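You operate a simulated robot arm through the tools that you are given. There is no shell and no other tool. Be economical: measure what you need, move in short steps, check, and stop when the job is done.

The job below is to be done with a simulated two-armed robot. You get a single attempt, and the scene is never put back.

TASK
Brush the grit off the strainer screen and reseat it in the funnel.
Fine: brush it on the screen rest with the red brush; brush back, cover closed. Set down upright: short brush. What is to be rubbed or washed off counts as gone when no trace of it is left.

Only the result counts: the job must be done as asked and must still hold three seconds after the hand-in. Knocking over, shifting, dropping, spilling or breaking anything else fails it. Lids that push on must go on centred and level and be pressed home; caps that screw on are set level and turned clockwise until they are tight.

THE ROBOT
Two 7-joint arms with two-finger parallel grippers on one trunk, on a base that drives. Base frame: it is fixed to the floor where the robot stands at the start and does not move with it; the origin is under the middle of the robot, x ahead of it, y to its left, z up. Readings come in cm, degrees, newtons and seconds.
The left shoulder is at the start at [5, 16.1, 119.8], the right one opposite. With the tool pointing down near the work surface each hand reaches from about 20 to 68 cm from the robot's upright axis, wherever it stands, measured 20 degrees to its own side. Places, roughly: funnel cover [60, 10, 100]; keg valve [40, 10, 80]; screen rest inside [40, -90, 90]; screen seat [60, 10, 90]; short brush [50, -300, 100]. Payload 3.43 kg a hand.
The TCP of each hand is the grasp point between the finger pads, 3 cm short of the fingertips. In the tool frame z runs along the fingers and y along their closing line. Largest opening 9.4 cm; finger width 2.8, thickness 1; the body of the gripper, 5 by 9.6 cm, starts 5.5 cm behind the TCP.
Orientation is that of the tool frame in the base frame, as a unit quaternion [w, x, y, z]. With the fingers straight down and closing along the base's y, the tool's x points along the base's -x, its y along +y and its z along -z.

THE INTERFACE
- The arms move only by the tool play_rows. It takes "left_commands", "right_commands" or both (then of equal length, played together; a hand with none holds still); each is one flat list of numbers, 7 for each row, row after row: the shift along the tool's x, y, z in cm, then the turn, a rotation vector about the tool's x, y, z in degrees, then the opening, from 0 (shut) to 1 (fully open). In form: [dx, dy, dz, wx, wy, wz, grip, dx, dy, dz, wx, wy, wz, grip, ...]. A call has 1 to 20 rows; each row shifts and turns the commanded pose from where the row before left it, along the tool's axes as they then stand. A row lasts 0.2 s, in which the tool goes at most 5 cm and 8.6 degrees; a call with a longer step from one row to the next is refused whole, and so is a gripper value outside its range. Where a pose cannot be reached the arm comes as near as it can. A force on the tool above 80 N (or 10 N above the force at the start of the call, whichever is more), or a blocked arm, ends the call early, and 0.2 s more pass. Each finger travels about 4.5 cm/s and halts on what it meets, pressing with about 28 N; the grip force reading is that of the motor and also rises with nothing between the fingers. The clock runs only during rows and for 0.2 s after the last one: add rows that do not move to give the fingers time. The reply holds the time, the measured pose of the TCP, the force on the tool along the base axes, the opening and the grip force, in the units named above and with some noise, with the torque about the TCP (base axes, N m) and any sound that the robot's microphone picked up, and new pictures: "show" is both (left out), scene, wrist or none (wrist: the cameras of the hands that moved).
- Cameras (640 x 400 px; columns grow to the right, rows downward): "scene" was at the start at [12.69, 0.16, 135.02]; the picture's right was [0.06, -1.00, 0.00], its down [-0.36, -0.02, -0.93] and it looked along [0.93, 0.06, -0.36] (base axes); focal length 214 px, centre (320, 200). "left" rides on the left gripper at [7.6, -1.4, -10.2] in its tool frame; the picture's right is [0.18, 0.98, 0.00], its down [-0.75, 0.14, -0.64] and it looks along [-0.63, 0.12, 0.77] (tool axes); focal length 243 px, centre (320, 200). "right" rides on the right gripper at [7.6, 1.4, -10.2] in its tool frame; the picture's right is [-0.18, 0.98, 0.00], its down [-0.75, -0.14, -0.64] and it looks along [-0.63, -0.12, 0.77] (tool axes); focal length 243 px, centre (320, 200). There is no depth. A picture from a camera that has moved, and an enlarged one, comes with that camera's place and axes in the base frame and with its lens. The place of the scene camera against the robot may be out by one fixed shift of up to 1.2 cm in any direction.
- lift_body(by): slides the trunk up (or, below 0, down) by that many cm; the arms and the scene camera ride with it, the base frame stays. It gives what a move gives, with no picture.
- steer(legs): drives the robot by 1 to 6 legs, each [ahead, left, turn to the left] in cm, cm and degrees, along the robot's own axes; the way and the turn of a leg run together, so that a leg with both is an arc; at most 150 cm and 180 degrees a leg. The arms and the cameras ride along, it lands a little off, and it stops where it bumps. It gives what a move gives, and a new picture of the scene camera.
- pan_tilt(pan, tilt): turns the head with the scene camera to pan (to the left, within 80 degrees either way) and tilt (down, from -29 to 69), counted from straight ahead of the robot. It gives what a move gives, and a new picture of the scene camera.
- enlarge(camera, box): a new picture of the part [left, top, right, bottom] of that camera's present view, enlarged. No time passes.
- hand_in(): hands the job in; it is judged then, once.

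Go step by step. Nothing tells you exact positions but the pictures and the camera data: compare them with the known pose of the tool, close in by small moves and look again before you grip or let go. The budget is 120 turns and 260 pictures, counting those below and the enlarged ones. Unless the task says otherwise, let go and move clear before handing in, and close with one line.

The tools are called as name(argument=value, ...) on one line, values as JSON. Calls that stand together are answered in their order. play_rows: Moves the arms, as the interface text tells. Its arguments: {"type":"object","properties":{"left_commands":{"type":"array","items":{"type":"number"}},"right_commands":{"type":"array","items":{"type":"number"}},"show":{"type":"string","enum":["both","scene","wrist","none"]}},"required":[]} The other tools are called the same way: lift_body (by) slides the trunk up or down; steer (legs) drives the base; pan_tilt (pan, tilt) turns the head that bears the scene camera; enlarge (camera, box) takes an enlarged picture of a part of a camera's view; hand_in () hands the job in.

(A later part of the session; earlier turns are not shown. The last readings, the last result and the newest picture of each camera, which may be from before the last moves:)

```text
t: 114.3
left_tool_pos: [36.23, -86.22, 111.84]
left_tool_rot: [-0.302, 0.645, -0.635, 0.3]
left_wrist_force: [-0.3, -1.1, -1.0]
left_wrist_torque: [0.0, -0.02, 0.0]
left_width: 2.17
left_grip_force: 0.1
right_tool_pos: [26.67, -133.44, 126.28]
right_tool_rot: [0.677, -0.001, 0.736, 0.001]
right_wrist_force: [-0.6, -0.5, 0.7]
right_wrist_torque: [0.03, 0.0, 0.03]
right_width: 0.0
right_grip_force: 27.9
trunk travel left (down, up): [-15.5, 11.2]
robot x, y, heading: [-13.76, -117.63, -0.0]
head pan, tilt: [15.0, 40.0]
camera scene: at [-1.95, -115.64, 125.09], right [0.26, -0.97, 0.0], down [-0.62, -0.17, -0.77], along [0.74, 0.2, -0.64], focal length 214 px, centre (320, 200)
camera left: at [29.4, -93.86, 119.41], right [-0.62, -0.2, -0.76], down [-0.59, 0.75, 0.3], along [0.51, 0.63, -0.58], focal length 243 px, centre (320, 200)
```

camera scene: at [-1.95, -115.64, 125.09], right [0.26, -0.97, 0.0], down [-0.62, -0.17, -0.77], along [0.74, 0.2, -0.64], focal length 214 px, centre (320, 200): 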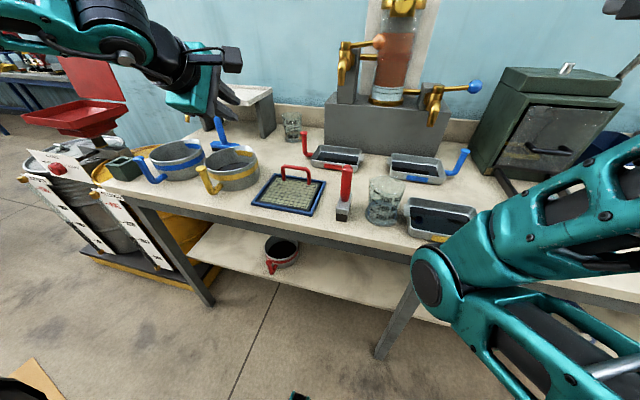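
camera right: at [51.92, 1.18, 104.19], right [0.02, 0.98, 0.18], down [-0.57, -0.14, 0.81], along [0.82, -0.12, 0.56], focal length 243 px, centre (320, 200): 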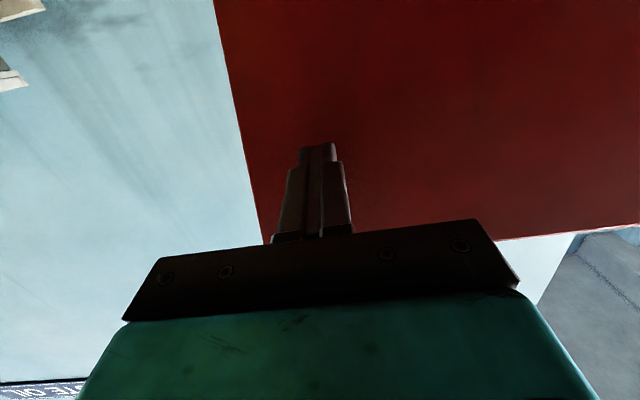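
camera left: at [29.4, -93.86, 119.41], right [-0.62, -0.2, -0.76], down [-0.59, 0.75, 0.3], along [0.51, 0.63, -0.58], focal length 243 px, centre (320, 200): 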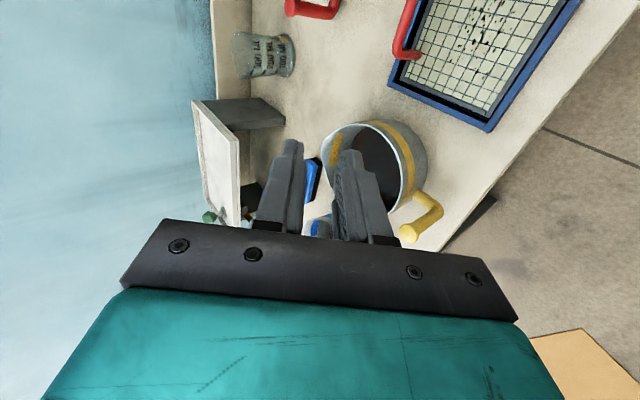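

The screen sits in the rest and the red brush stands upright at about (39.4, -110.6), with its handle top at z≈100. I'll move the base left so the right arm suits both, and turn the right hand downward.

steer(legs=[[5, 25, 0]])

play_rows(right_commands=[0, 0, 0, 0, 8.5, 0, 0.5, 0, 0, 0, 0, 8.5, 0, 0.8, 0, 0, 0, 0, 8.5, 0, 0.8, 0, 0, 0, 0, 8.5, 0, 0.8, 0, 0, 0, 0, 8.5, 0, 0.8, 0, 0, 0, 0, 8.5, 0, 0.8, 0, 0, 0, 0, 8.5, 0, 0.8, 0, 0, 0, 0, 8.5, 0, 0.8, 0, 0, 0, 0, 8.5, 0, 0.8, 0, 0, 0, 0, 8.5, 0, 0.8], show="none")

pan_tilt(pan=0, tilt=45)

```text
t: 116.1
left_tool_pos: [41.13, -61.0, 111.83]
left_tool_rot: [-0.302, 0.645, -0.635, 0.3]
left_wrist_force: [0.2, -0.2, -0.4]
left_wrist_torque: [-0.04, -0.01, -0.01]
left_width: 2.15
left_grip_force: 0.0
right_tool_pos: [31.67, -108.32, 126.28]
right_tool_rot: [0.676, 0.0, 0.737, 0.0]
right_wrist_force: [0.6, 0.1, 0.5]
right_wrist_torque: [0.02, 0.0, 0.01]
right_width: 0.0
right_grip_force: 28.0
trunk travel left (down, up): [-15.5, 11.2]
robot x, y, heading: [-8.87, -92.62, 0.1]
head pan, tilt: [15.0, 40.0]
camera scene: at [3.05, -90.51, 125.08], right [0.26, -0.96, 0.0], down [-0.62, -0.17, -0.77], along [0.74, 0.2, -0.64], focal length 214 px, centre (320, 200)
```

scene: 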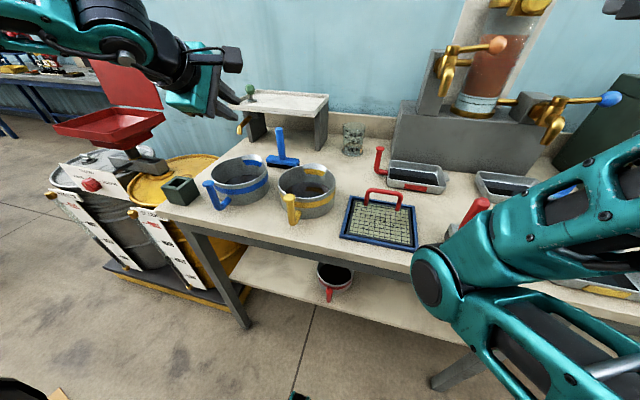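

```text
t: 118.3
left_tool_pos: [41.15, -61.04, 111.7]
left_tool_rot: [-0.302, 0.645, -0.635, 0.3]
left_wrist_force: [-0.2, -0.1, -1.1]
left_wrist_torque: [-0.04, 0.0, 0.0]
left_width: 2.14
left_grip_force: 0.1
right_tool_pos: [50.81, -108.64, 118.23]
right_tool_rot: [0.002, 0.001, 1.0, 0.001]
right_wrist_force: [0.1, 0.2, -0.3]
right_wrist_torque: [-0.01, -0.02, 0.0]
right_width: 7.52
right_grip_force: 0.1
right hand out of reach, approached as far as the arm can: row 1, 2, 3, 4, 5, 6, 7, 10
trunk travel left (down, up): [-15.5, 11.2]
robot x, y, heading: [-8.4, -92.74, -0.0]
head pan, tilt: [15.0, 40.0]
```

```text
t: 119.1
left_tool_pos: [41.27, -61.11, 111.85]
left_tool_rot: [-0.302, 0.644, -0.635, 0.3]
left_wrist_force: [-0.4, -0.2, -0.5]
left_wrist_torque: [-0.02, 0.04, 0.0]
left_width: 2.18
left_grip_force: 0.0
right_tool_pos: [50.88, -108.63, 118.2]
right_tool_rot: [0.001, -0.001, 1.0, 0.002]
right_wrist_force: [-0.3, -0.1, 0.8]
right_wrist_torque: [-0.01, 0.04, -0.02]
right_width: 7.5
right_grip_force: 0.0
trunk travel left (down, up): [-15.5, 11.2]
robot x, y, heading: [-8.89, -92.19, 0.2]
head pan, tilt: [0.0, 45.0]
camera scene: at [2.97, -92.75, 124.36], right [0.0, -1.0, 0.0], down [-0.71, 0.0, -0.71], along [0.71, 0.0, -0.71], focal length 214 px, centre (320, 200)
```

scene: 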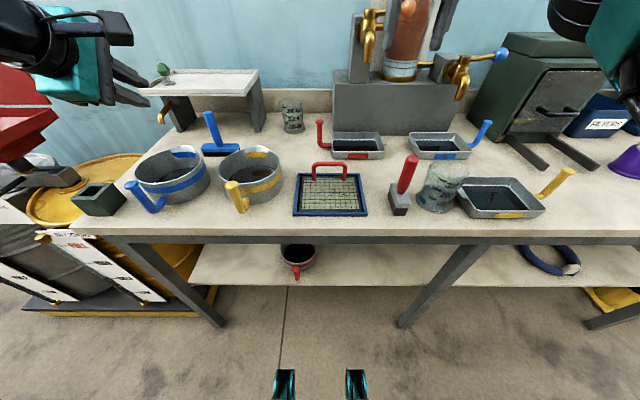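

The right hand points down. I'll move it above the brush and look with its camera.

play_rows(right_commands=[4, -0.7, 0, 0, 0, 0, 0.6, 4, -0.7, 0, 0, 0, 0, 0.6, 3.4, -0.6, 2, 0, 0, 0, 0.6, 0, 0, 3, 0, 0, 0, 0.6, 0, 0, 3, 0, 0, 0, 0.6, 0, 0, 0, 0, 0, 0, 0.6], show="both")

enlarge(camera="scene", box=[280, 110, 480, 230])

```text
t: 120.5
left_tool_pos: [41.28, -61.05, 111.81]
left_tool_rot: [-0.302, 0.644, -0.635, 0.3]
left_wrist_force: [0.2, 1.2, -0.2]
left_wrist_torque: [-0.02, -0.01, -0.01]
left_width: 2.17
left_grip_force: 0.0
right_tool_pos: [52.55, -108.82, 114.39]
right_tool_rot: [0.002, -0.001, 1.0, 0.0]
right_wrist_force: [-0.3, -0.5, -0.3]
right_wrist_torque: [0.02, -0.04, 0.0]
right_width: 5.64
right_grip_force: 0.1
right hand out of reach, approached as far as the arm can: row 1, 2, 3, 4, 5
trunk travel left (down, up): [-15.5, 11.2]
robot x, y, heading: [-8.43, -92.35, 0.1]
head pan, tilt: [0.0, 45.0]
camera scene: at [2.96, -92.76, 124.36], right [0.0, -1.0, 0.0], down [-0.71, 0.0, -0.71], along [0.71, 0.0, -0.71], focal length 214 px, centre (320, 200)
camera right: at [44.69, -107.41, 124.4], right [0.18, 0.98, 0.0], down [0.75, -0.14, 0.64], along [0.63, -0.12, -0.77], focal length 243 px, centre (320, 200)
```

scene: 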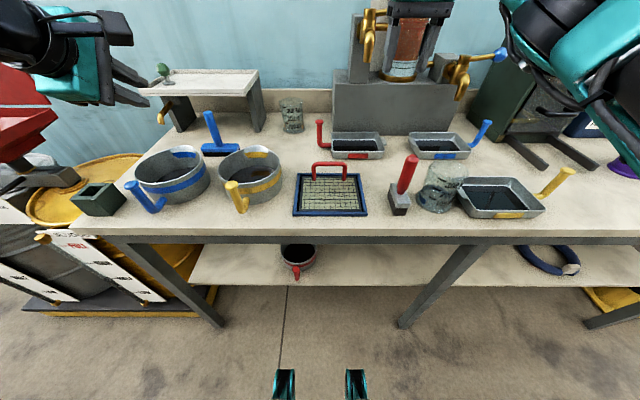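
right: 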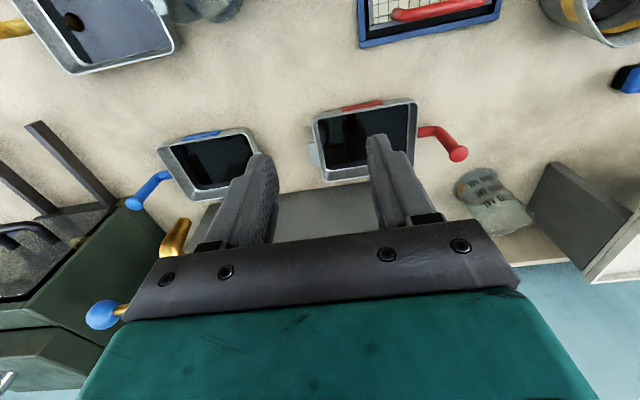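

```text
3.20 times, centred on (380, 170) of scene
camera zoom: at [2.96, -92.76, 124.36], right [0.0, -1.0, 0.0], down [-0.71, 0.0, -0.71], along [0.71, 0.0, -0.71], focal length 686 px, centre (128, 296)
```

zoom: 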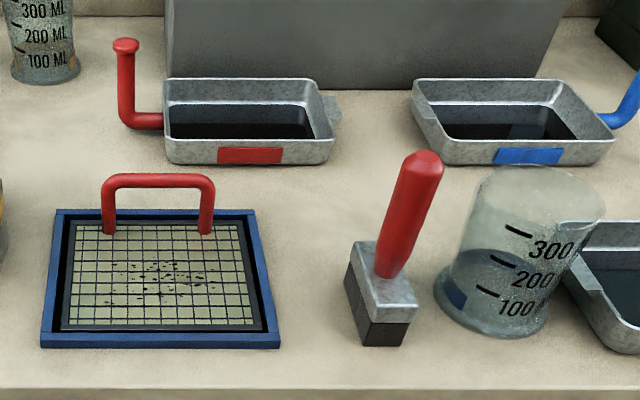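

The right arm is stuck against a joint limit in this posture. I'll raise the hand back toward its original high pose to unwind it.

play_rows(right_commands=[0, 0, -4, 0, 0, 0, 0.6, 0, 0, -4, 0, 0, 0, 0.6, 1, 0, -4, 0, 0, 0, 0.6, 2, 0, -4, 0, 0, 0, 0.6, 3, 0, -3, 0, 0, 0, 0.6, 3, 0, 0, 0, 0, 0, 0.6, 3, 0, 0, 0, 0, 0, 0.6, 0, 0, 0, 0, 0, 0, 0.6], show="scene")

```text
t: 122.3
left_tool_pos: [41.23, -61.05, 111.75]
left_tool_rot: [-0.302, 0.645, -0.635, 0.299]
left_wrist_force: [0.5, -0.1, -0.5]
left_wrist_torque: [0.01, 0.03, 0.0]
left_width: 2.15
left_grip_force: 0.1
right_tool_pos: [37.52, -110.08, 128.92]
right_tool_rot: [0.001, -0.002, 1.0, 0.0]
right_wrist_force: [0.5, 0.3, 0.2]
right_wrist_torque: [0.01, -0.03, 0.01]
right_width: 5.63
right_grip_force: 0.0
right hand out of reach, approached as far as the arm can: row 1, 2, 3, 4
trunk travel left (down, up): [-15.5, 11.2]
robot x, y, heading: [-8.72, -92.55, 0.4]
head pan, tilt: [0.0, 45.0]
camera scene: at [3.02, -92.74, 124.35], right [0.0, -1.0, 0.0], down [-0.71, 0.0, -0.71], along [0.71, 0.0, -0.71], focal length 214 px, centre (320, 200)
```

scene: 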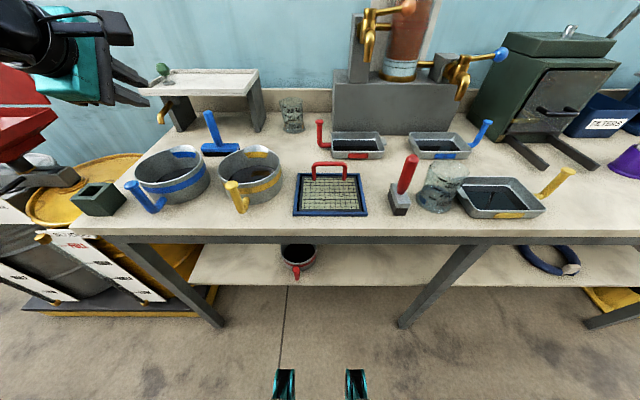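

The arm is free again. The brush handle is vertical at about (39.3, -111.2), z 90–100. I'll descend above it and look.

play_rows(right_commands=[-1, -0.6, 3, 0, 0, 0, 0.6, -0.8, -0.5, 3, 0, 0, 0, 0.6, 0, 0, 3, 0, 0, 0, 0.6, 0, 0, 3, 0, 0, 0, 0.6, 0, 0, 2, 0, 0, 0, 0.6, 0, 0, 0, 0, 0, 0, 0.6], show="both")

```text
t: 123.7
left_tool_pos: [41.19, -61.1, 111.95]
left_tool_rot: [-0.302, 0.645, -0.635, 0.299]
left_wrist_force: [0.2, -0.1, 0.1]
left_wrist_torque: [-0.03, 0.02, 0.0]
left_width: 2.14
left_grip_force: 0.0
right_tool_pos: [41.66, -113.38, 116.22]
right_tool_rot: [0.0, -0.001, 1.0, 0.002]
right_wrist_force: [-0.8, -0.1, -1.6]
right_wrist_torque: [-0.01, -0.01, -0.02]
right_width: 5.63
right_grip_force: 0.1
right hand out of reach, approached as far as the arm can: row 2, 3, 4, 5
trunk travel left (down, up): [-15.5, 11.2]
robot x, y, heading: [-8.46, -92.5, -0.2]
head pan, tilt: [0.0, 45.0]
camera scene: at [2.96, -92.75, 124.36], right [0.0, -1.0, 0.0], down [-0.71, 0.0, -0.71], along [0.71, 0.0, -0.71], focal length 214 px, centre (320, 200)
camera right: at [33.92, -111.99, 126.24], right [0.18, 0.98, 0.0], down [0.75, -0.14, 0.64], along [0.63, -0.11, -0.77], focal length 243 px, centre (320, 200)
```

scene: 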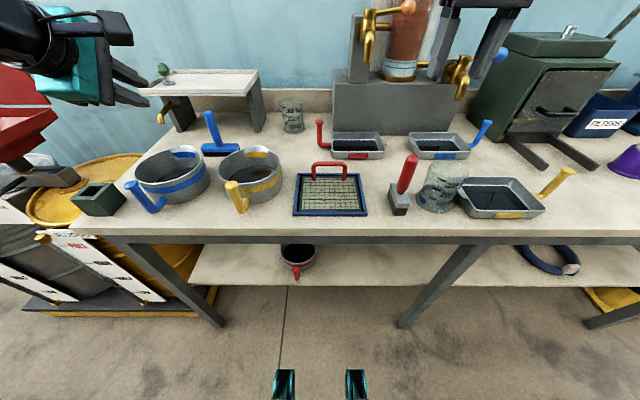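
right: 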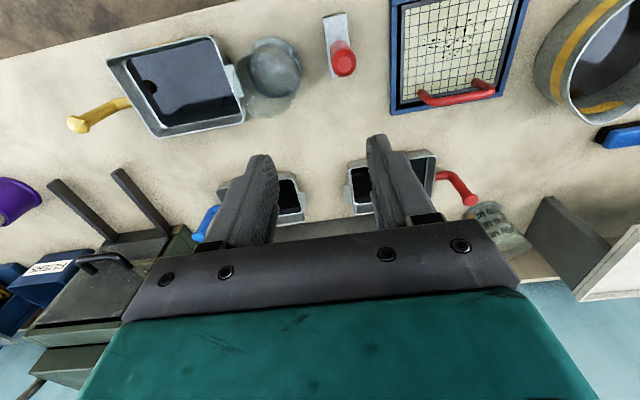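

Pitching the hand forward worked well for the left arm, so I'll do the same here: pitch 45°, then come at the brush handle from behind and above.

play_rows(right_commands=[0, 0, 0, 0, -7.5, 0, 0.6, 0, 0, 0, 0, -7.5, 0, 0.6, 0, 0, 0, 0, -7.5, 0, 0.6, 0, 0, 0, 0, -7.5, 0, 0.6, 0, 0, 0, 0, -7.5, 0, 0.6, 0, 0, 0, 0, -7.5, 0, 0.6, 3, 0.5, 0.5, 0, 0, 0, 0.6, 3, 0.5, 0.5, 0, 0, 0, 0.6, 3, 0.5, 1, 0, 0, 0, 0.6, 3, 0.5, 1, 0, 0, 0, 0.6, 3, 0.6, 1, 0, 0, 0, 0.6, 0, 0, 0, 0, 0, 0, 0.6], show="both")

```text
t: 126.3
left_tool_pos: [41.18, -61.01, 111.78]
left_tool_rot: [-0.301, 0.645, -0.635, 0.301]
left_wrist_force: [-0.3, -0.3, 0.1]
left_wrist_torque: [-0.02, 0.01, -0.05]
left_width: 2.14
left_grip_force: 0.0
right_tool_pos: [38.52, -122.52, 105.17]
right_tool_rot: [0.383, -0.001, 0.924, 0.001]
right_wrist_force: [-0.2, -1.0, 0.2]
right_wrist_torque: [-0.01, 0.01, 0.0]
right_width: 5.64
right_grip_force: 0.1
right hand out of reach, approached as far as the arm can: row 1, 2, 3, 4, 5, 6, 7, 8, 9, 10, 11
trunk travel left (down, up): [-15.5, 11.2]
robot x, y, heading: [-8.68, -92.52, 0.2]
head pan, tilt: [0.0, 45.0]
camera scene: at [2.95, -92.73, 124.35], right [0.01, -1.0, 0.0], down [-0.71, -0.01, -0.71], along [0.71, 0.01, -0.71], focal length 214 px, centre (320, 200)
camera right: at [25.82, -121.09, 106.77], right [0.13, 0.98, 0.13], down [0.08, -0.14, 0.99], along [0.99, -0.12, -0.09], focal length 243 px, centre (320, 200)
```

scene: 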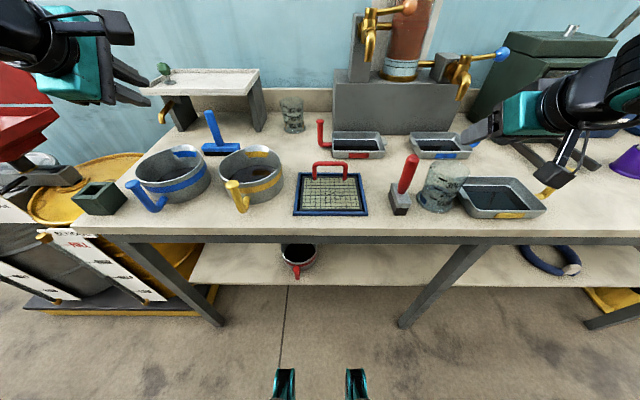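
right: 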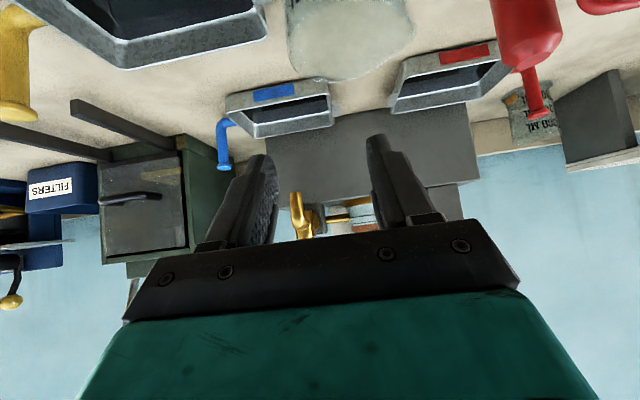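

The arm favours targets further to its own side. I'll back the hand off a little and shift the base left 11 cm.

play_rows(right_commands=[0, 0, -2, 0, 0, 0, 0.6, 0, 0, -2, 0, 0, 0, 0.6], show="none")

steer(legs=[[0, 11, 0]])

play_rows(right_commands=[0, 0, 0, 0, 0, 0, 0.6, 0, 0, 0, 0, 0, 0, 0.6], show="wrist")

```text
t: 126.9
left_tool_pos: [41.21, -61.03, 111.82]
left_tool_rot: [-0.303, 0.645, -0.634, 0.301]
left_wrist_force: [0.6, -0.5, -0.2]
left_wrist_torque: [0.02, -0.04, 0.03]
left_width: 2.15
left_grip_force: 0.0
right_tool_pos: [35.75, -122.52, 108.12]
right_tool_rot: [0.384, -0.001, 0.923, 0.001]
right_wrist_force: [1.2, 0.5, 0.4]
right_wrist_torque: [0.01, -0.03, 0.03]
right_width: 5.64
right_grip_force: 0.0
trunk travel left (down, up): [-15.5, 11.2]
robot x, y, heading: [-8.84, -92.64, 0.3]
head pan, tilt: [0.0, 45.0]
```

```text
t: 128.1
left_tool_pos: [41.01, -50.14, 111.87]
left_tool_rot: [-0.302, 0.645, -0.635, 0.3]
left_wrist_force: [0.7, 0.3, -0.3]
left_wrist_torque: [-0.02, -0.04, -0.03]
left_width: 2.15
left_grip_force: 0.0
right_tool_pos: [35.74, -111.71, 108.01]
right_tool_rot: [0.383, -0.002, 0.924, 0.001]
right_wrist_force: [0.0, 0.0, 0.5]
right_wrist_torque: [-0.01, -0.02, -0.03]
right_width: 5.63
right_grip_force: 0.1
trunk travel left (down, up): [-15.5, 11.2]
robot x, y, heading: [-8.5, -81.64, 0.1]
head pan, tilt: [0.0, 45.0]
camera scene: at [2.93, -81.78, 124.37], right [0.01, -1.0, 0.0], down [-0.71, -0.01, -0.71], along [0.71, 0.0, -0.71], focal length 214 px, centre (320, 200)
```

scene: 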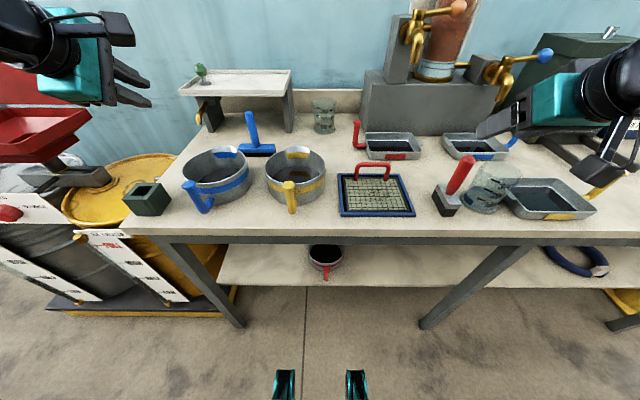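

```text
t: 128.7
left_tool_pos: [41.18, -50.2, 111.87]
left_tool_rot: [-0.302, 0.644, -0.635, 0.3]
left_wrist_force: [-0.2, -1.0, 0.2]
left_wrist_torque: [-0.01, -0.04, 0.01]
left_width: 2.12
left_grip_force: 0.1
right_tool_pos: [35.81, -111.68, 107.97]
right_tool_rot: [0.383, -0.001, 0.924, 0.001]
right_wrist_force: [0.9, 0.7, 0.1]
right_wrist_torque: [-0.01, -0.01, -0.02]
right_width: 5.65
right_grip_force: 0.2
trunk travel left (down, up): [-15.5, 11.2]
robot x, y, heading: [-8.35, -81.34, 0.3]
head pan, tilt: [0.0, 45.0]
camera right: at [22.99, -110.32, 109.66], right [0.13, 0.98, 0.13], down [0.08, -0.14, 0.99], along [0.99, -0.12, -0.09], focal length 243 px, centre (320, 200)
```

right: 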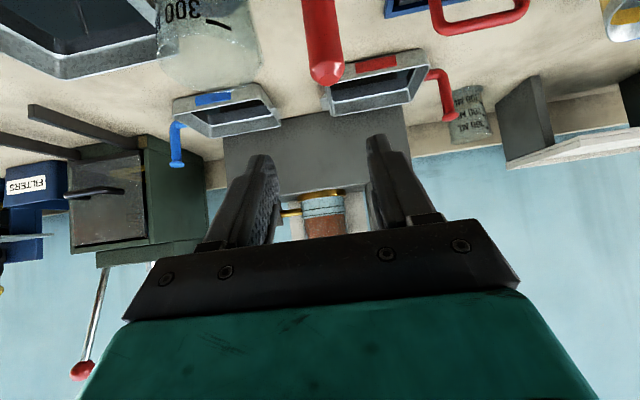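

The brush handle is at (39.1, -110.9). I'll move perpendicular first, then along the fingers toward the handle, stopping short to check.

play_rows(right_commands=[2.8, 0.4, 0, 0, 0, 0, 0.6, 2.8, 0.45, 0, 0, 0, 0, 0.6, 0, 0, 3, 0, 0, 0, 0.6, 0, 0, 3, 0, 0, 0, 0.6, 0, 0, 0, 0, 0, 0, 0.6], show="both")

enlarge(camera="scene", box=[400, 110, 560, 230])

```text
t: 129.9
left_tool_pos: [41.12, -50.31, 111.74]
left_tool_rot: [-0.302, 0.645, -0.636, 0.299]
left_wrist_force: [0.2, -0.1, -0.1]
left_wrist_torque: [-0.02, 0.03, 0.01]
left_width: 2.15
left_grip_force: 0.1
right_tool_pos: [36.02, -111.74, 99.82]
right_tool_rot: [0.384, 0.0, 0.923, 0.004]
right_wrist_force: [-0.1, -0.5, -0.3]
right_wrist_torque: [-0.02, -0.03, 0.0]
right_width: 5.63
right_grip_force: 0.1
right hand out of reach, approached as far as the arm can: row 1, 3
trunk travel left (down, up): [-15.5, 11.2]
robot x, y, heading: [-8.85, -81.73, 0.5]
head pan, tilt: [0.0, 45.0]
camera scene: at [2.91, -81.89, 124.36], right [0.0, -1.0, 0.0], down [-0.71, 0.0, -0.71], along [0.71, 0.0, -0.71], focal length 214 px, centre (320, 200)
camera right: at [23.22, -110.3, 101.42], right [0.13, 0.98, 0.14], down [0.08, -0.15, 0.99], along [0.99, -0.11, -0.09], focal length 243 px, centre (320, 200)
```

scene: 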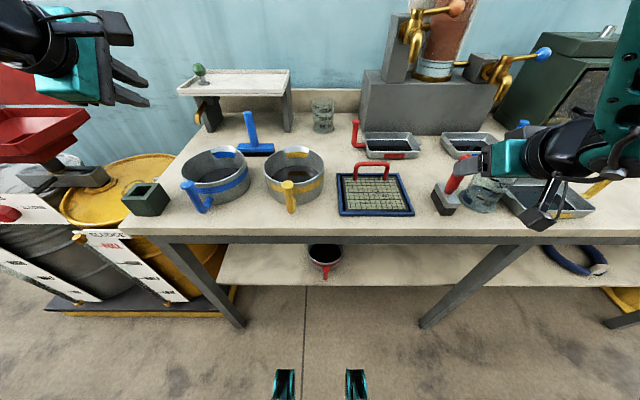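
right: 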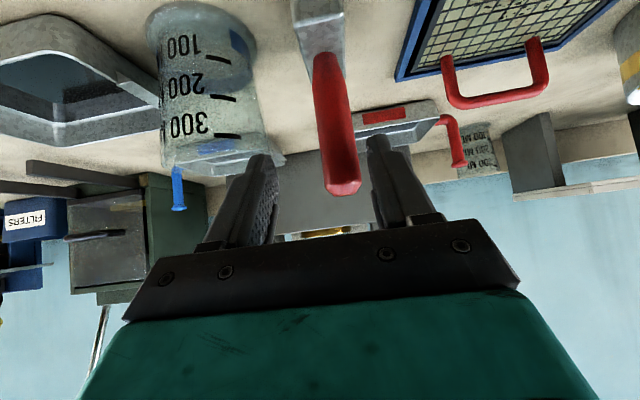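

```text
3.33 times, centred on (480, 170) of scene
camera zoom: at [2.91, -81.89, 124.36], right [0.0, -1.0, 0.0], down [-0.71, 0.0, -0.71], along [0.71, 0.0, -0.71], focal length 715 px, centre (-213, 300)
```

zoom: 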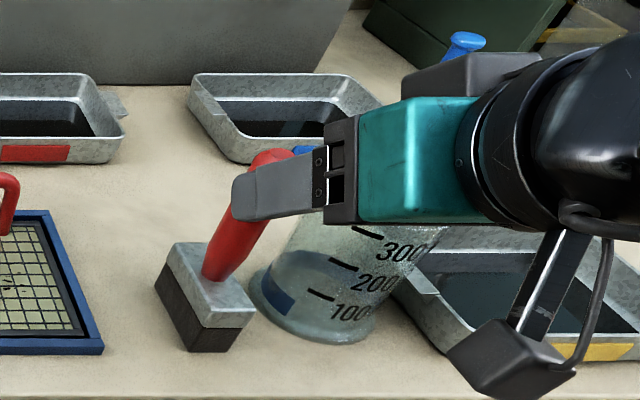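

The handle is nearly between the fingers, just 0.9 cm to the left. I'll correct that, narrow the opening to stay clear of the beaker, and advance.

play_rows(right_commands=[0, 0.45, 0, 0, 0, 0, 0.5, 0, 0.45, 0, 0, 0, 0, 0.45, 0, 0, 1.5, 0, 0, 0, 0.45, 0, 0, 1.5, 0, 0, 0, 0.45, 0, 0, 1.1, 0, 0, 0, 0.45, 0, 0, 0, 0, 0, 0, 0.45], show="wrist")

enlarge(camera="scene", box=[400, 110, 560, 230])

```text
t: 131.3
left_tool_pos: [41.12, -50.16, 111.81]
left_tool_rot: [-0.302, 0.645, -0.634, 0.3]
left_wrist_force: [0.1, 0.2, 0.0]
left_wrist_torque: [0.02, -0.02, 0.01]
left_width: 2.16
left_grip_force: 0.1
right_tool_pos: [38.77, -111.91, 96.9]
right_tool_rot: [0.385, 0.007, 0.923, 0.004]
right_wrist_force: [-0.4, 0.2, -0.9]
right_wrist_torque: [0.0, -0.04, 0.01]
right_width: 4.2
right_grip_force: 0.2
right hand out of reach, approached as far as the arm can: row 1, 2
trunk travel left (down, up): [-15.5, 11.2]
robot x, y, heading: [-8.22, -81.55, 0.1]
head pan, tilt: [0.0, 45.0]
camera right: at [26.12, -110.39, 98.56], right [0.14, 0.98, 0.14], down [0.07, -0.16, 0.99], along [0.99, -0.12, -0.09], focal length 243 px, centre (320, 200)
```

right: 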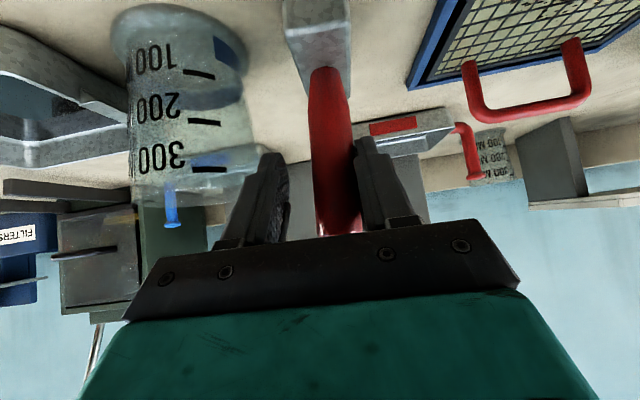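

```text
3.33 times, centred on (480, 170) of scene
camera zoom: at [2.92, -81.89, 124.36], right [0.0, -1.0, 0.0], down [-0.71, 0.0, -0.71], along [0.71, 0.0, -0.71], focal length 715 px, centre (-213, 300)
```

zoom: 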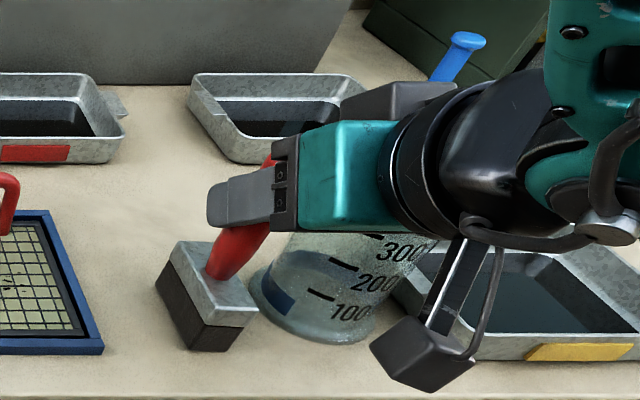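

The hand is 1 cm short in y because of the reach limit. I'll nudge the base left by 1 cm to centre the handle between the fingers.

steer(legs=[[0, 1.0, 0]])

play_rows(right_commands=[0, 0, 0, 0, 0, 0, 0.45], show="wrist")

```text
t: 132.0
left_tool_pos: [41.14, -49.18, 111.91]
left_tool_rot: [-0.301, 0.645, -0.635, 0.3]
left_wrist_force: [0.2, 0.7, 0.3]
left_wrist_torque: [-0.01, 0.0, -0.01]
left_width: 2.14
left_grip_force: 0.0
right_tool_pos: [38.85, -110.96, 96.89]
right_tool_rot: [0.384, 0.006, 0.923, 0.005]
right_wrist_force: [0.3, -0.3, 0.4]
right_wrist_torque: [-0.03, 0.0, -0.02]
right_width: 4.22
right_grip_force: 0.1
trunk travel left (down, up): [-15.5, 11.2]
robot x, y, heading: [-8.74, -80.4, 0.1]
head pan, tilt: [0.0, 45.0]
camera scene: at [2.92, -80.84, 124.36], right [0.0, -1.0, 0.0], down [-0.71, 0.0, -0.71], along [0.71, 0.0, -0.71], focal length 214 px, centre (320, 200)
```

scene: 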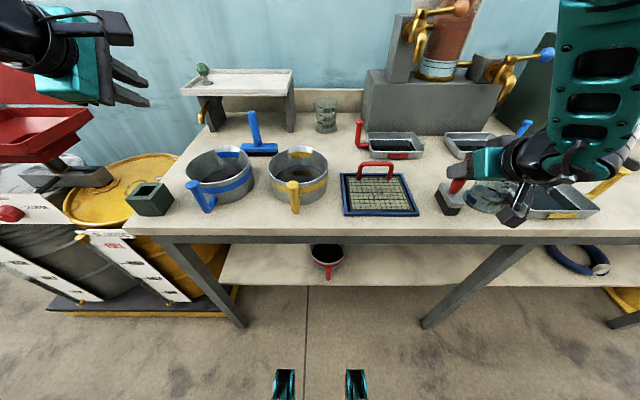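

```text
t: 132.4
left_tool_pos: [41.28, -49.27, 111.85]
left_tool_rot: [-0.302, 0.644, -0.635, 0.3]
left_wrist_force: [0.7, 0.4, -0.2]
left_wrist_torque: [-0.01, 0.0, -0.01]
left_width: 2.14
left_grip_force: 0.0
right_tool_pos: [38.74, -111.15, 96.79]
right_tool_rot: [0.384, 0.008, 0.923, 0.005]
right_wrist_force: [-1.1, 0.1, -0.3]
right_wrist_torque: [-0.02, -0.01, 0.02]
right_width: 4.24
right_grip_force: 0.0
trunk travel left (down, up): [-15.5, 11.2]
robot x, y, heading: [-8.68, -80.0, -0.1]
head pan, tilt: [0.0, 45.0]
camera right: at [26.04, -109.5, 98.48], right [0.14, 0.98, 0.14], down [0.08, -0.16, 0.98], along [0.99, -0.13, -0.1], focal length 243 px, centre (320, 200)
```

right: 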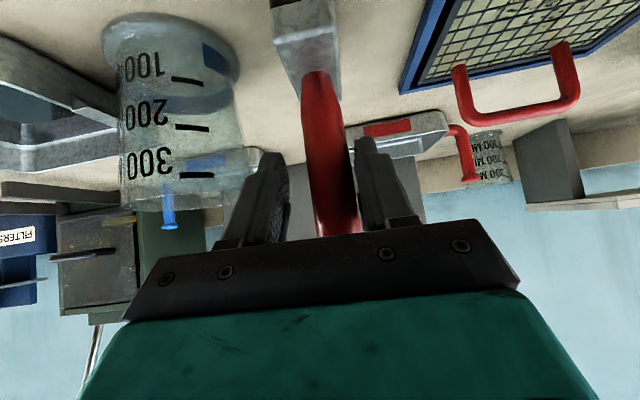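

The handle is centred between the fingers, so I'll close on it.

play_rows(right_commands=[0, 0, 0, 0, 0, 0, 0.3, 0, 0, 0, 0, 0, 0, 0.1, 0, 0, 0, 0, 0, 0, 0, 0, 0, 0, 0, 0, 0, 0], show="both")

```text
t: 133.4
left_tool_pos: [41.14, -49.28, 111.76]
left_tool_rot: [-0.302, 0.645, -0.634, 0.3]
left_wrist_force: [-0.5, -0.5, -0.1]
left_wrist_torque: [0.02, -0.01, 0.0]
left_width: 2.16
left_grip_force: 0.1
right_tool_pos: [38.64, -111.0, 96.74]
right_tool_rot: [0.383, 0.008, 0.924, 0.004]
right_wrist_force: [0.1, 0.0, -0.3]
right_wrist_torque: [-0.01, -0.03, 0.01]
right_width: 2.65
right_grip_force: 28.0
trunk travel left (down, up): [-15.5, 11.2]
robot x, y, heading: [-8.91, -80.49, 0.2]
head pan, tilt: [0.0, 45.0]
camera scene: at [2.92, -80.89, 124.36], right [0.0, -1.0, 0.0], down [-0.71, 0.0, -0.71], along [0.71, 0.0, -0.71], focal length 214 px, centre (320, 200)
camera right: at [26.05, -109.49, 98.47], right [0.14, 0.98, 0.14], down [0.08, -0.16, 0.98], along [0.99, -0.13, -0.1], focal length 243 px, centre (320, 200)
```

scene: 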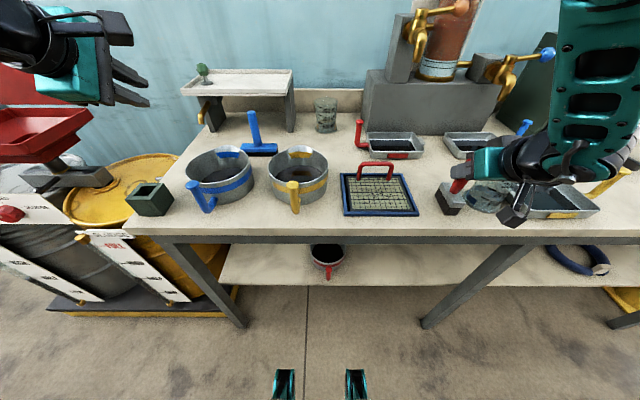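
right: 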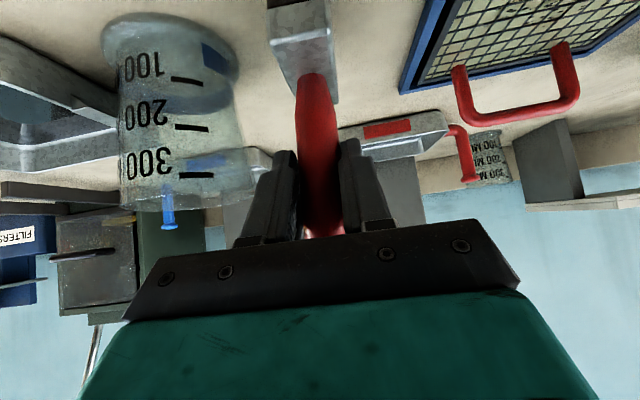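

The brush is held (home pose [38.7, -111.0, 96.75]). I'll lift it 6 cm.

play_rows(right_commands=[-0.71, 0, -0.71, 0, 0, 0, 0, -0.71, 0, -0.71, 0, 0, 0, 0, -0.71, 0, -0.71, 0, 0, 0, 0, -0.71, 0, -0.71, 0, 0, 0, 0, -0.71, 0, -0.71, 0, 0, 0, 0, -0.71, 0, -0.71, 0, 0, 0, 0, 0, 0, 0, 0, 0, 0, 0], show="wrist")

enlarge(camera="scene", box=[320, 100, 520, 240])

```text
t: 135.0
left_tool_pos: [41.09, -49.3, 111.71]
left_tool_rot: [-0.302, 0.644, -0.635, 0.3]
left_wrist_force: [-0.1, -0.4, -0.6]
left_wrist_torque: [-0.02, -0.04, 0.0]
left_width: 2.14
left_grip_force: 0.0
right_tool_pos: [38.83, -111.15, 102.84]
right_tool_rot: [0.384, 0.008, 0.923, 0.005]
right_wrist_force: [0.7, -0.4, -2.1]
right_wrist_torque: [0.02, 0.0, 0.02]
right_width: 2.64
right_grip_force: 27.9
trunk travel left (down, up): [-15.5, 11.2]
robot x, y, heading: [-8.49, -80.26, 0.1]
head pan, tilt: [0.0, 45.0]
camera right: at [26.05, -109.5, 104.55], right [0.14, 0.98, 0.15], down [0.07, -0.16, 0.98], along [0.99, -0.13, -0.1], focal length 243 px, centre (320, 200)
```

right: 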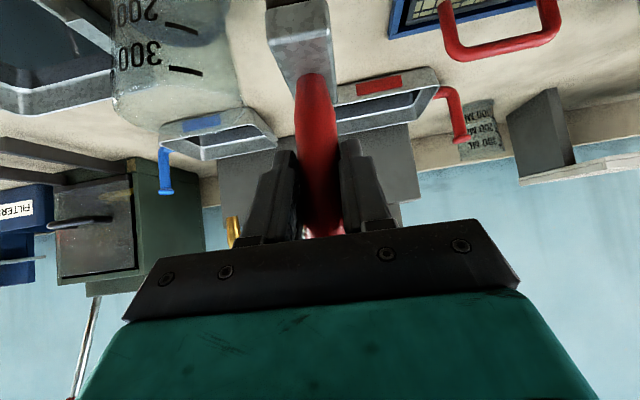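

```text
2.86 times, centred on (420, 170) of scene
camera zoom: at [2.93, -80.9, 124.35], right [0.0, -1.0, 0.0], down [-0.71, 0.0, -0.71], along [0.71, 0.0, -0.71], focal length 613 px, centre (34, 286)
```

zoom: 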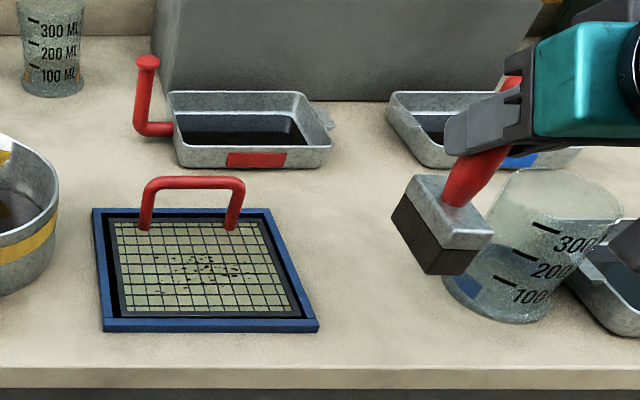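

The brush is up. The grit covers about x 38.5–44.6, y -91 to -99.7, and the brush head is about 6.6 × 3.3 cm. I'll drive left so that the brush is over the screen.

steer(legs=[[0, 18.5, 0]])

play_rows(right_commands=[-1.1, 0, 1.1, 0, 0, 0, 0, -1.1, 0, 1.1, 0, 0, 0, 0, 0.9, 0, 0.9, 0, 0, 0, 0, 0.9, 0, 0.9, 0, 0, 0, 0, 0, 0, 0, 0, 0, 0, 0], show="both")

enlarge(camera="scene", box=[380, 100, 580, 240])

```text
t: 136.6
left_tool_pos: [41.25, -30.95, 111.79]
left_tool_rot: [-0.301, 0.644, -0.635, 0.301]
left_wrist_force: [-0.5, 0.4, -0.3]
left_wrist_torque: [-0.03, 0.04, 0.02]
left_width: 2.17
left_grip_force: 0.0
right_tool_pos: [38.68, -92.84, 102.82]
right_tool_rot: [0.383, 0.008, 0.924, 0.003]
right_wrist_force: [-0.3, 0.5, -1.2]
right_wrist_torque: [0.0, 0.01, -0.01]
right_width: 2.63
right_grip_force: 27.5
trunk travel left (down, up): [-15.5, 11.2]
robot x, y, heading: [-8.65, -62.11, 0.3]
head pan, tilt: [0.0, 45.0]
camera scene: at [2.87, -62.49, 124.35], right [0.0, -1.0, 0.0], down [-0.71, 0.0, -0.71], along [0.71, 0.0, -0.71], focal length 214 px, centre (320, 200)
```

scene: 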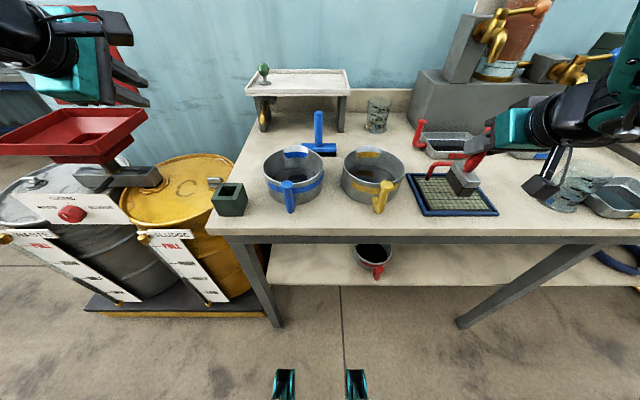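

```text
t: 137.8
left_tool_pos: [41.08, -30.97, 111.76]
left_tool_rot: [-0.301, 0.644, -0.636, 0.301]
left_wrist_force: [-0.4, -0.3, -0.3]
left_wrist_torque: [-0.02, -0.03, 0.02]
left_width: 2.17
left_grip_force: 0.1
right_tool_pos: [41.71, -92.94, 100.26]
right_tool_rot: [0.385, 0.014, 0.923, 0.007]
right_wrist_force: [0.4, 0.2, -0.5]
right_wrist_torque: [-0.02, 0.0, 0.02]
right_width: 2.64
right_grip_force: 28.1
trunk travel left (down, up): [-15.5, 11.2]
robot x, y, heading: [-8.88, -62.43, 0.1]
head pan, tilt: [0.0, 45.0]
camera scene: at [2.86, -62.55, 124.36], right [0.0, -1.0, 0.0], down [-0.71, 0.0, -0.71], along [0.71, 0.0, -0.71], focal length 214 px, centre (320, 200)
camera right: at [28.98, -91.37, 101.96], right [0.15, 0.98, 0.16], down [0.07, -0.17, 0.98], along [0.99, -0.14, -0.09], focal length 243 px, centre (320, 200)
```

scene: 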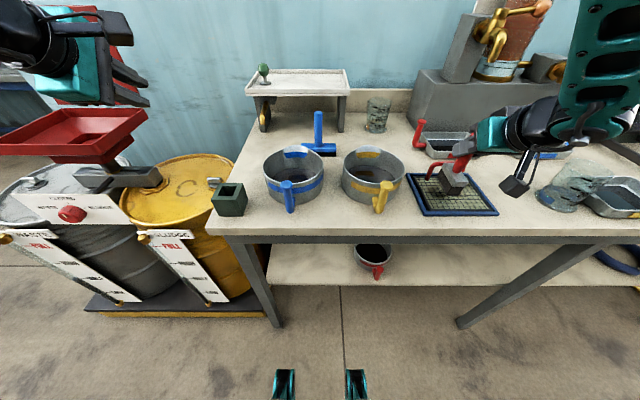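
right: 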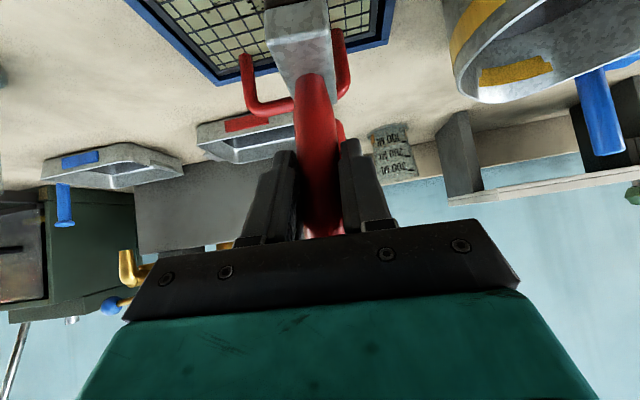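

```text
2.86 times, centred on (480, 170) of scene
camera zoom: at [2.86, -62.55, 124.36], right [0.0, -1.0, 0.0], down [-0.71, 0.0, -0.71], along [0.71, 0.0, -0.71], focal length 613 px, centre (-137, 286)
```

zoom: 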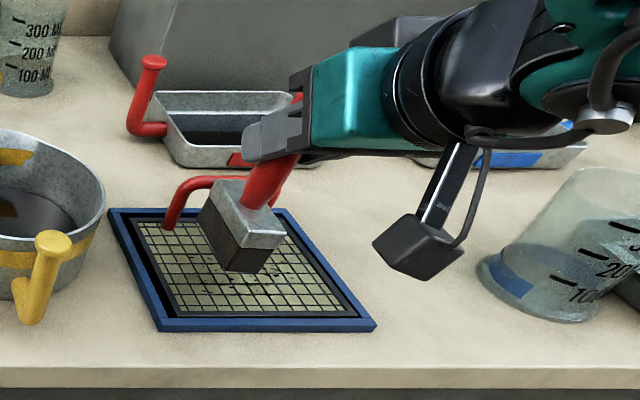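

The brush is over the mesh. I'll lower to light contact, watching the force.

play_rows(right_commands=[0.35, 0, 0.35, 0, 0, 0, 0, 0.35, 0, 0.35, 0, 0, 0, 0, 0.35, 0, 0.35, 0, 0, 0, 0, 0.35, 0, 0.35, 0, 0, 0, 0, 0.21, 0, 0.21, 0, 0, 0, 0, 0, 0, 0, 0, 0, 0, 0], show="none")

enlarge(camera="scene", box=[400, 130, 520, 230])

```text
t: 139.2
left_tool_pos: [41.01, -30.9, 111.75]
left_tool_rot: [-0.302, 0.645, -0.635, 0.301]
left_wrist_force: [0.0, 0.0, -0.2]
left_wrist_torque: [-0.01, -0.02, 0.0]
left_width: 2.15
left_grip_force: 0.1
right_tool_pos: [41.66, -93.03, 97.89]
right_tool_rot: [0.384, 0.016, 0.923, 0.008]
right_wrist_force: [-0.7, -0.2, -0.5]
right_wrist_torque: [-0.01, 0.0, -0.03]
right_width: 2.61
right_grip_force: 27.9
trunk travel left (down, up): [-15.5, 11.2]
robot x, y, heading: [-8.98, -62.19, 0.0]
head pan, tilt: [0.0, 45.0]
```

```text
4.00 times, centred on (460, 180) of scene
camera zoom: at [2.87, -62.56, 124.35], right [0.0, -1.0, 0.0], down [-0.71, 0.0, -0.71], along [0.71, 0.0, -0.71], focal length 858 px, centre (-240, 280)
```

zoom: 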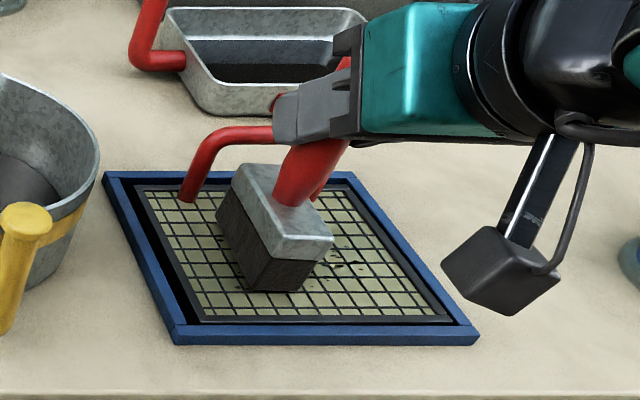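

play_rows(right_commands=[0.18, 0, 0.18, 0, 0, 0, 0, 0.18, 0, 0.18, 0, 0, 0, 0, 0, 0, 0, 0, 0, 0, 0], show="none")

play_rows(right_commands=[0.14, 0, 0.14, 0, 0, 0, 0, 0.14, 0, 0.14, 0, 0, 0, 0, 0, 0, 0, 0, 0, 0, 0], show="none")

```text
t: 140.0
left_tool_pos: [41.12, -30.83, 111.84]
left_tool_rot: [-0.302, 0.644, -0.635, 0.301]
left_wrist_force: [-0.4, -0.1, -1.1]
left_wrist_torque: [-0.01, 0.01, 0.01]
left_width: 2.17
left_grip_force: 0.0
right_tool_pos: [41.8, -92.97, 97.73]
right_tool_rot: [0.388, 0.016, 0.922, 0.007]
right_wrist_force: [-1.3, 3.2, 12.7]
right_wrist_torque: [0.09, 0.44, -0.07]
right_width: 2.65
right_grip_force: 27.9
trunk travel left (down, up): [-15.5, 11.2]
robot x, y, heading: [-8.73, -62.14, 0.1]
head pan, tilt: [0.0, 45.0]
```

```text
t: 140.8
left_tool_pos: [40.88, -30.72, 111.85]
left_tool_rot: [-0.302, 0.644, -0.635, 0.302]
left_wrist_force: [-0.3, 0.0, -0.8]
left_wrist_torque: [0.01, -0.04, 0.03]
left_width: 2.15
left_grip_force: 0.1
right_tool_pos: [41.83, -92.96, 97.71]
right_tool_rot: [0.39, 0.015, 0.921, 0.007]
right_wrist_force: [2.4, 2.5, 24.2]
right_wrist_torque: [-0.02, -0.19, 0.02]
right_width: 2.64
right_grip_force: 28.2
trunk travel left (down, up): [-15.5, 11.2]
robot x, y, heading: [-8.83, -62.34, 0.1]
head pan, tilt: [0.0, 45.0]
```

Contact is at z≈97.75. I'll ease off to light pressure and make the first strokes across y.

play_rows(right_commands=[-0.25, 0, -0.25, 0, 0, 0, 0, 0, -1.4, 0, 0, 0, 0, 0, 0, -1.4, 0, 0, 0, 0, 0, 0, -1.4, 0, 0, 0, 0, 0, 0, -1.4, 0, 0, 0, 0, 0, 0, -1.4, 0, 0, 0, 0, 0, 0, 0, 0, 0, 0, 0, 0], show="none")

enlarge(camera="scene", box=[400, 130, 520, 230])

```text
t: 142.4
left_tool_pos: [41.04, -30.92, 111.78]
left_tool_rot: [-0.302, 0.643, -0.636, 0.301]
left_wrist_force: [0.5, -0.1, 0.4]
left_wrist_torque: [0.0, 0.0, -0.03]
left_width: 2.18
left_grip_force: 0.1
right_tool_pos: [41.65, -99.71, 97.54]
right_tool_rot: [0.384, 0.007, 0.923, 0.004]
right_wrist_force: [1.8, 3.7, 16.4]
right_wrist_torque: [0.26, -0.07, 0.07]
right_width: 2.63
right_grip_force: 28.1
trunk travel left (down, up): [-15.5, 11.2]
robot x, y, heading: [-9.12, -62.34, 0.2]
head pan, tilt: [0.0, 45.0]
```

```text
4.00 times, centred on (460, 180) of scene
camera zoom: at [2.74, -62.42, 124.38], right [0.0, -1.0, 0.0], down [-0.71, 0.0, -0.71], along [0.71, 0.0, -0.71], focal length 858 px, centre (-240, 280)
```

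zoom: 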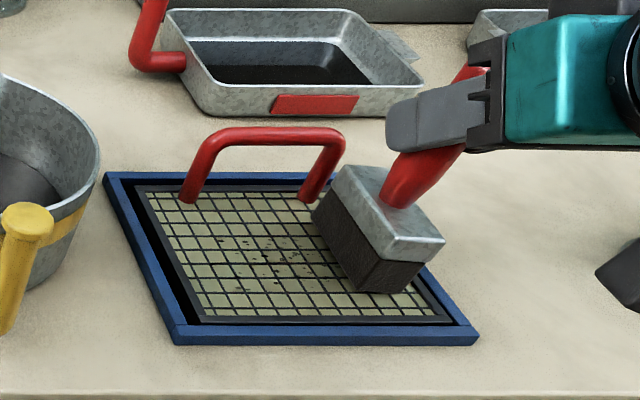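

Part of the grit is gone, and some remains to the left. I'll stroke back and forth over it.

play_rows(right_commands=[0, 1.5, 0, 0, 0, 0, 0, 0, 1.5, 0, 0, 0, 0, 0, 0, 1.5, 0, 0, 0, 0, 0, 0, 1.5, 0, 0, 0, 0, 0, 0, 1.5, 0, 0, 0, 0, 0, 0, 1.5, 0, 0, 0, 0, 0, 0, 0, 0, 0, 0, 0, 0, 0, -1.5, 0, 0, 0, 0, 0, 0, -1.5, 0, 0, 0, 0, 0, 0, -1.5, 0, 0, 0, 0, 0, 0, -1.5, 0, 0, 0, 0, 0, 0, -1.5, 0, 0, 0, 0, 0, 0, -1.3, 0, 0, 0, 0, 0, 0, 0, 0, 0, 0, 0, 0], show="none")

enlarge(camera="scene", box=[400, 130, 520, 230])

```text
t: 145.4
left_tool_pos: [41.13, -30.93, 111.76]
left_tool_rot: [-0.302, 0.645, -0.635, 0.301]
left_wrist_force: [-0.2, 0.1, -0.2]
left_wrist_torque: [0.04, -0.04, 0.0]
left_width: 2.13
left_grip_force: 0.0
right_tool_pos: [41.8, -100.82, 97.43]
right_tool_rot: [0.383, 0.01, 0.924, 0.003]
right_wrist_force: [-0.1, -0.6, 0.7]
right_wrist_torque: [0.04, -0.03, -0.01]
right_width: 2.63
right_grip_force: 28.5
right hand out of reach, approached as far as the arm can: row 6
trunk travel left (down, up): [-15.5, 11.2]
robot x, y, heading: [-8.73, -62.17, 0.4]
head pan, tilt: [0.0, 45.0]
```

```text
4.00 times, centred on (460, 180) of scene
camera zoom: at [2.85, -62.54, 124.36], right [0.0, -1.0, 0.0], down [-0.71, 0.0, -0.71], along [0.71, 0.0, -0.71], focal length 858 px, centre (-240, 280)
```

zoom: 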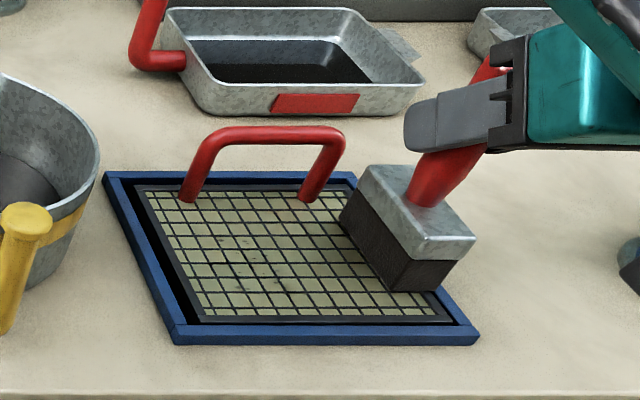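

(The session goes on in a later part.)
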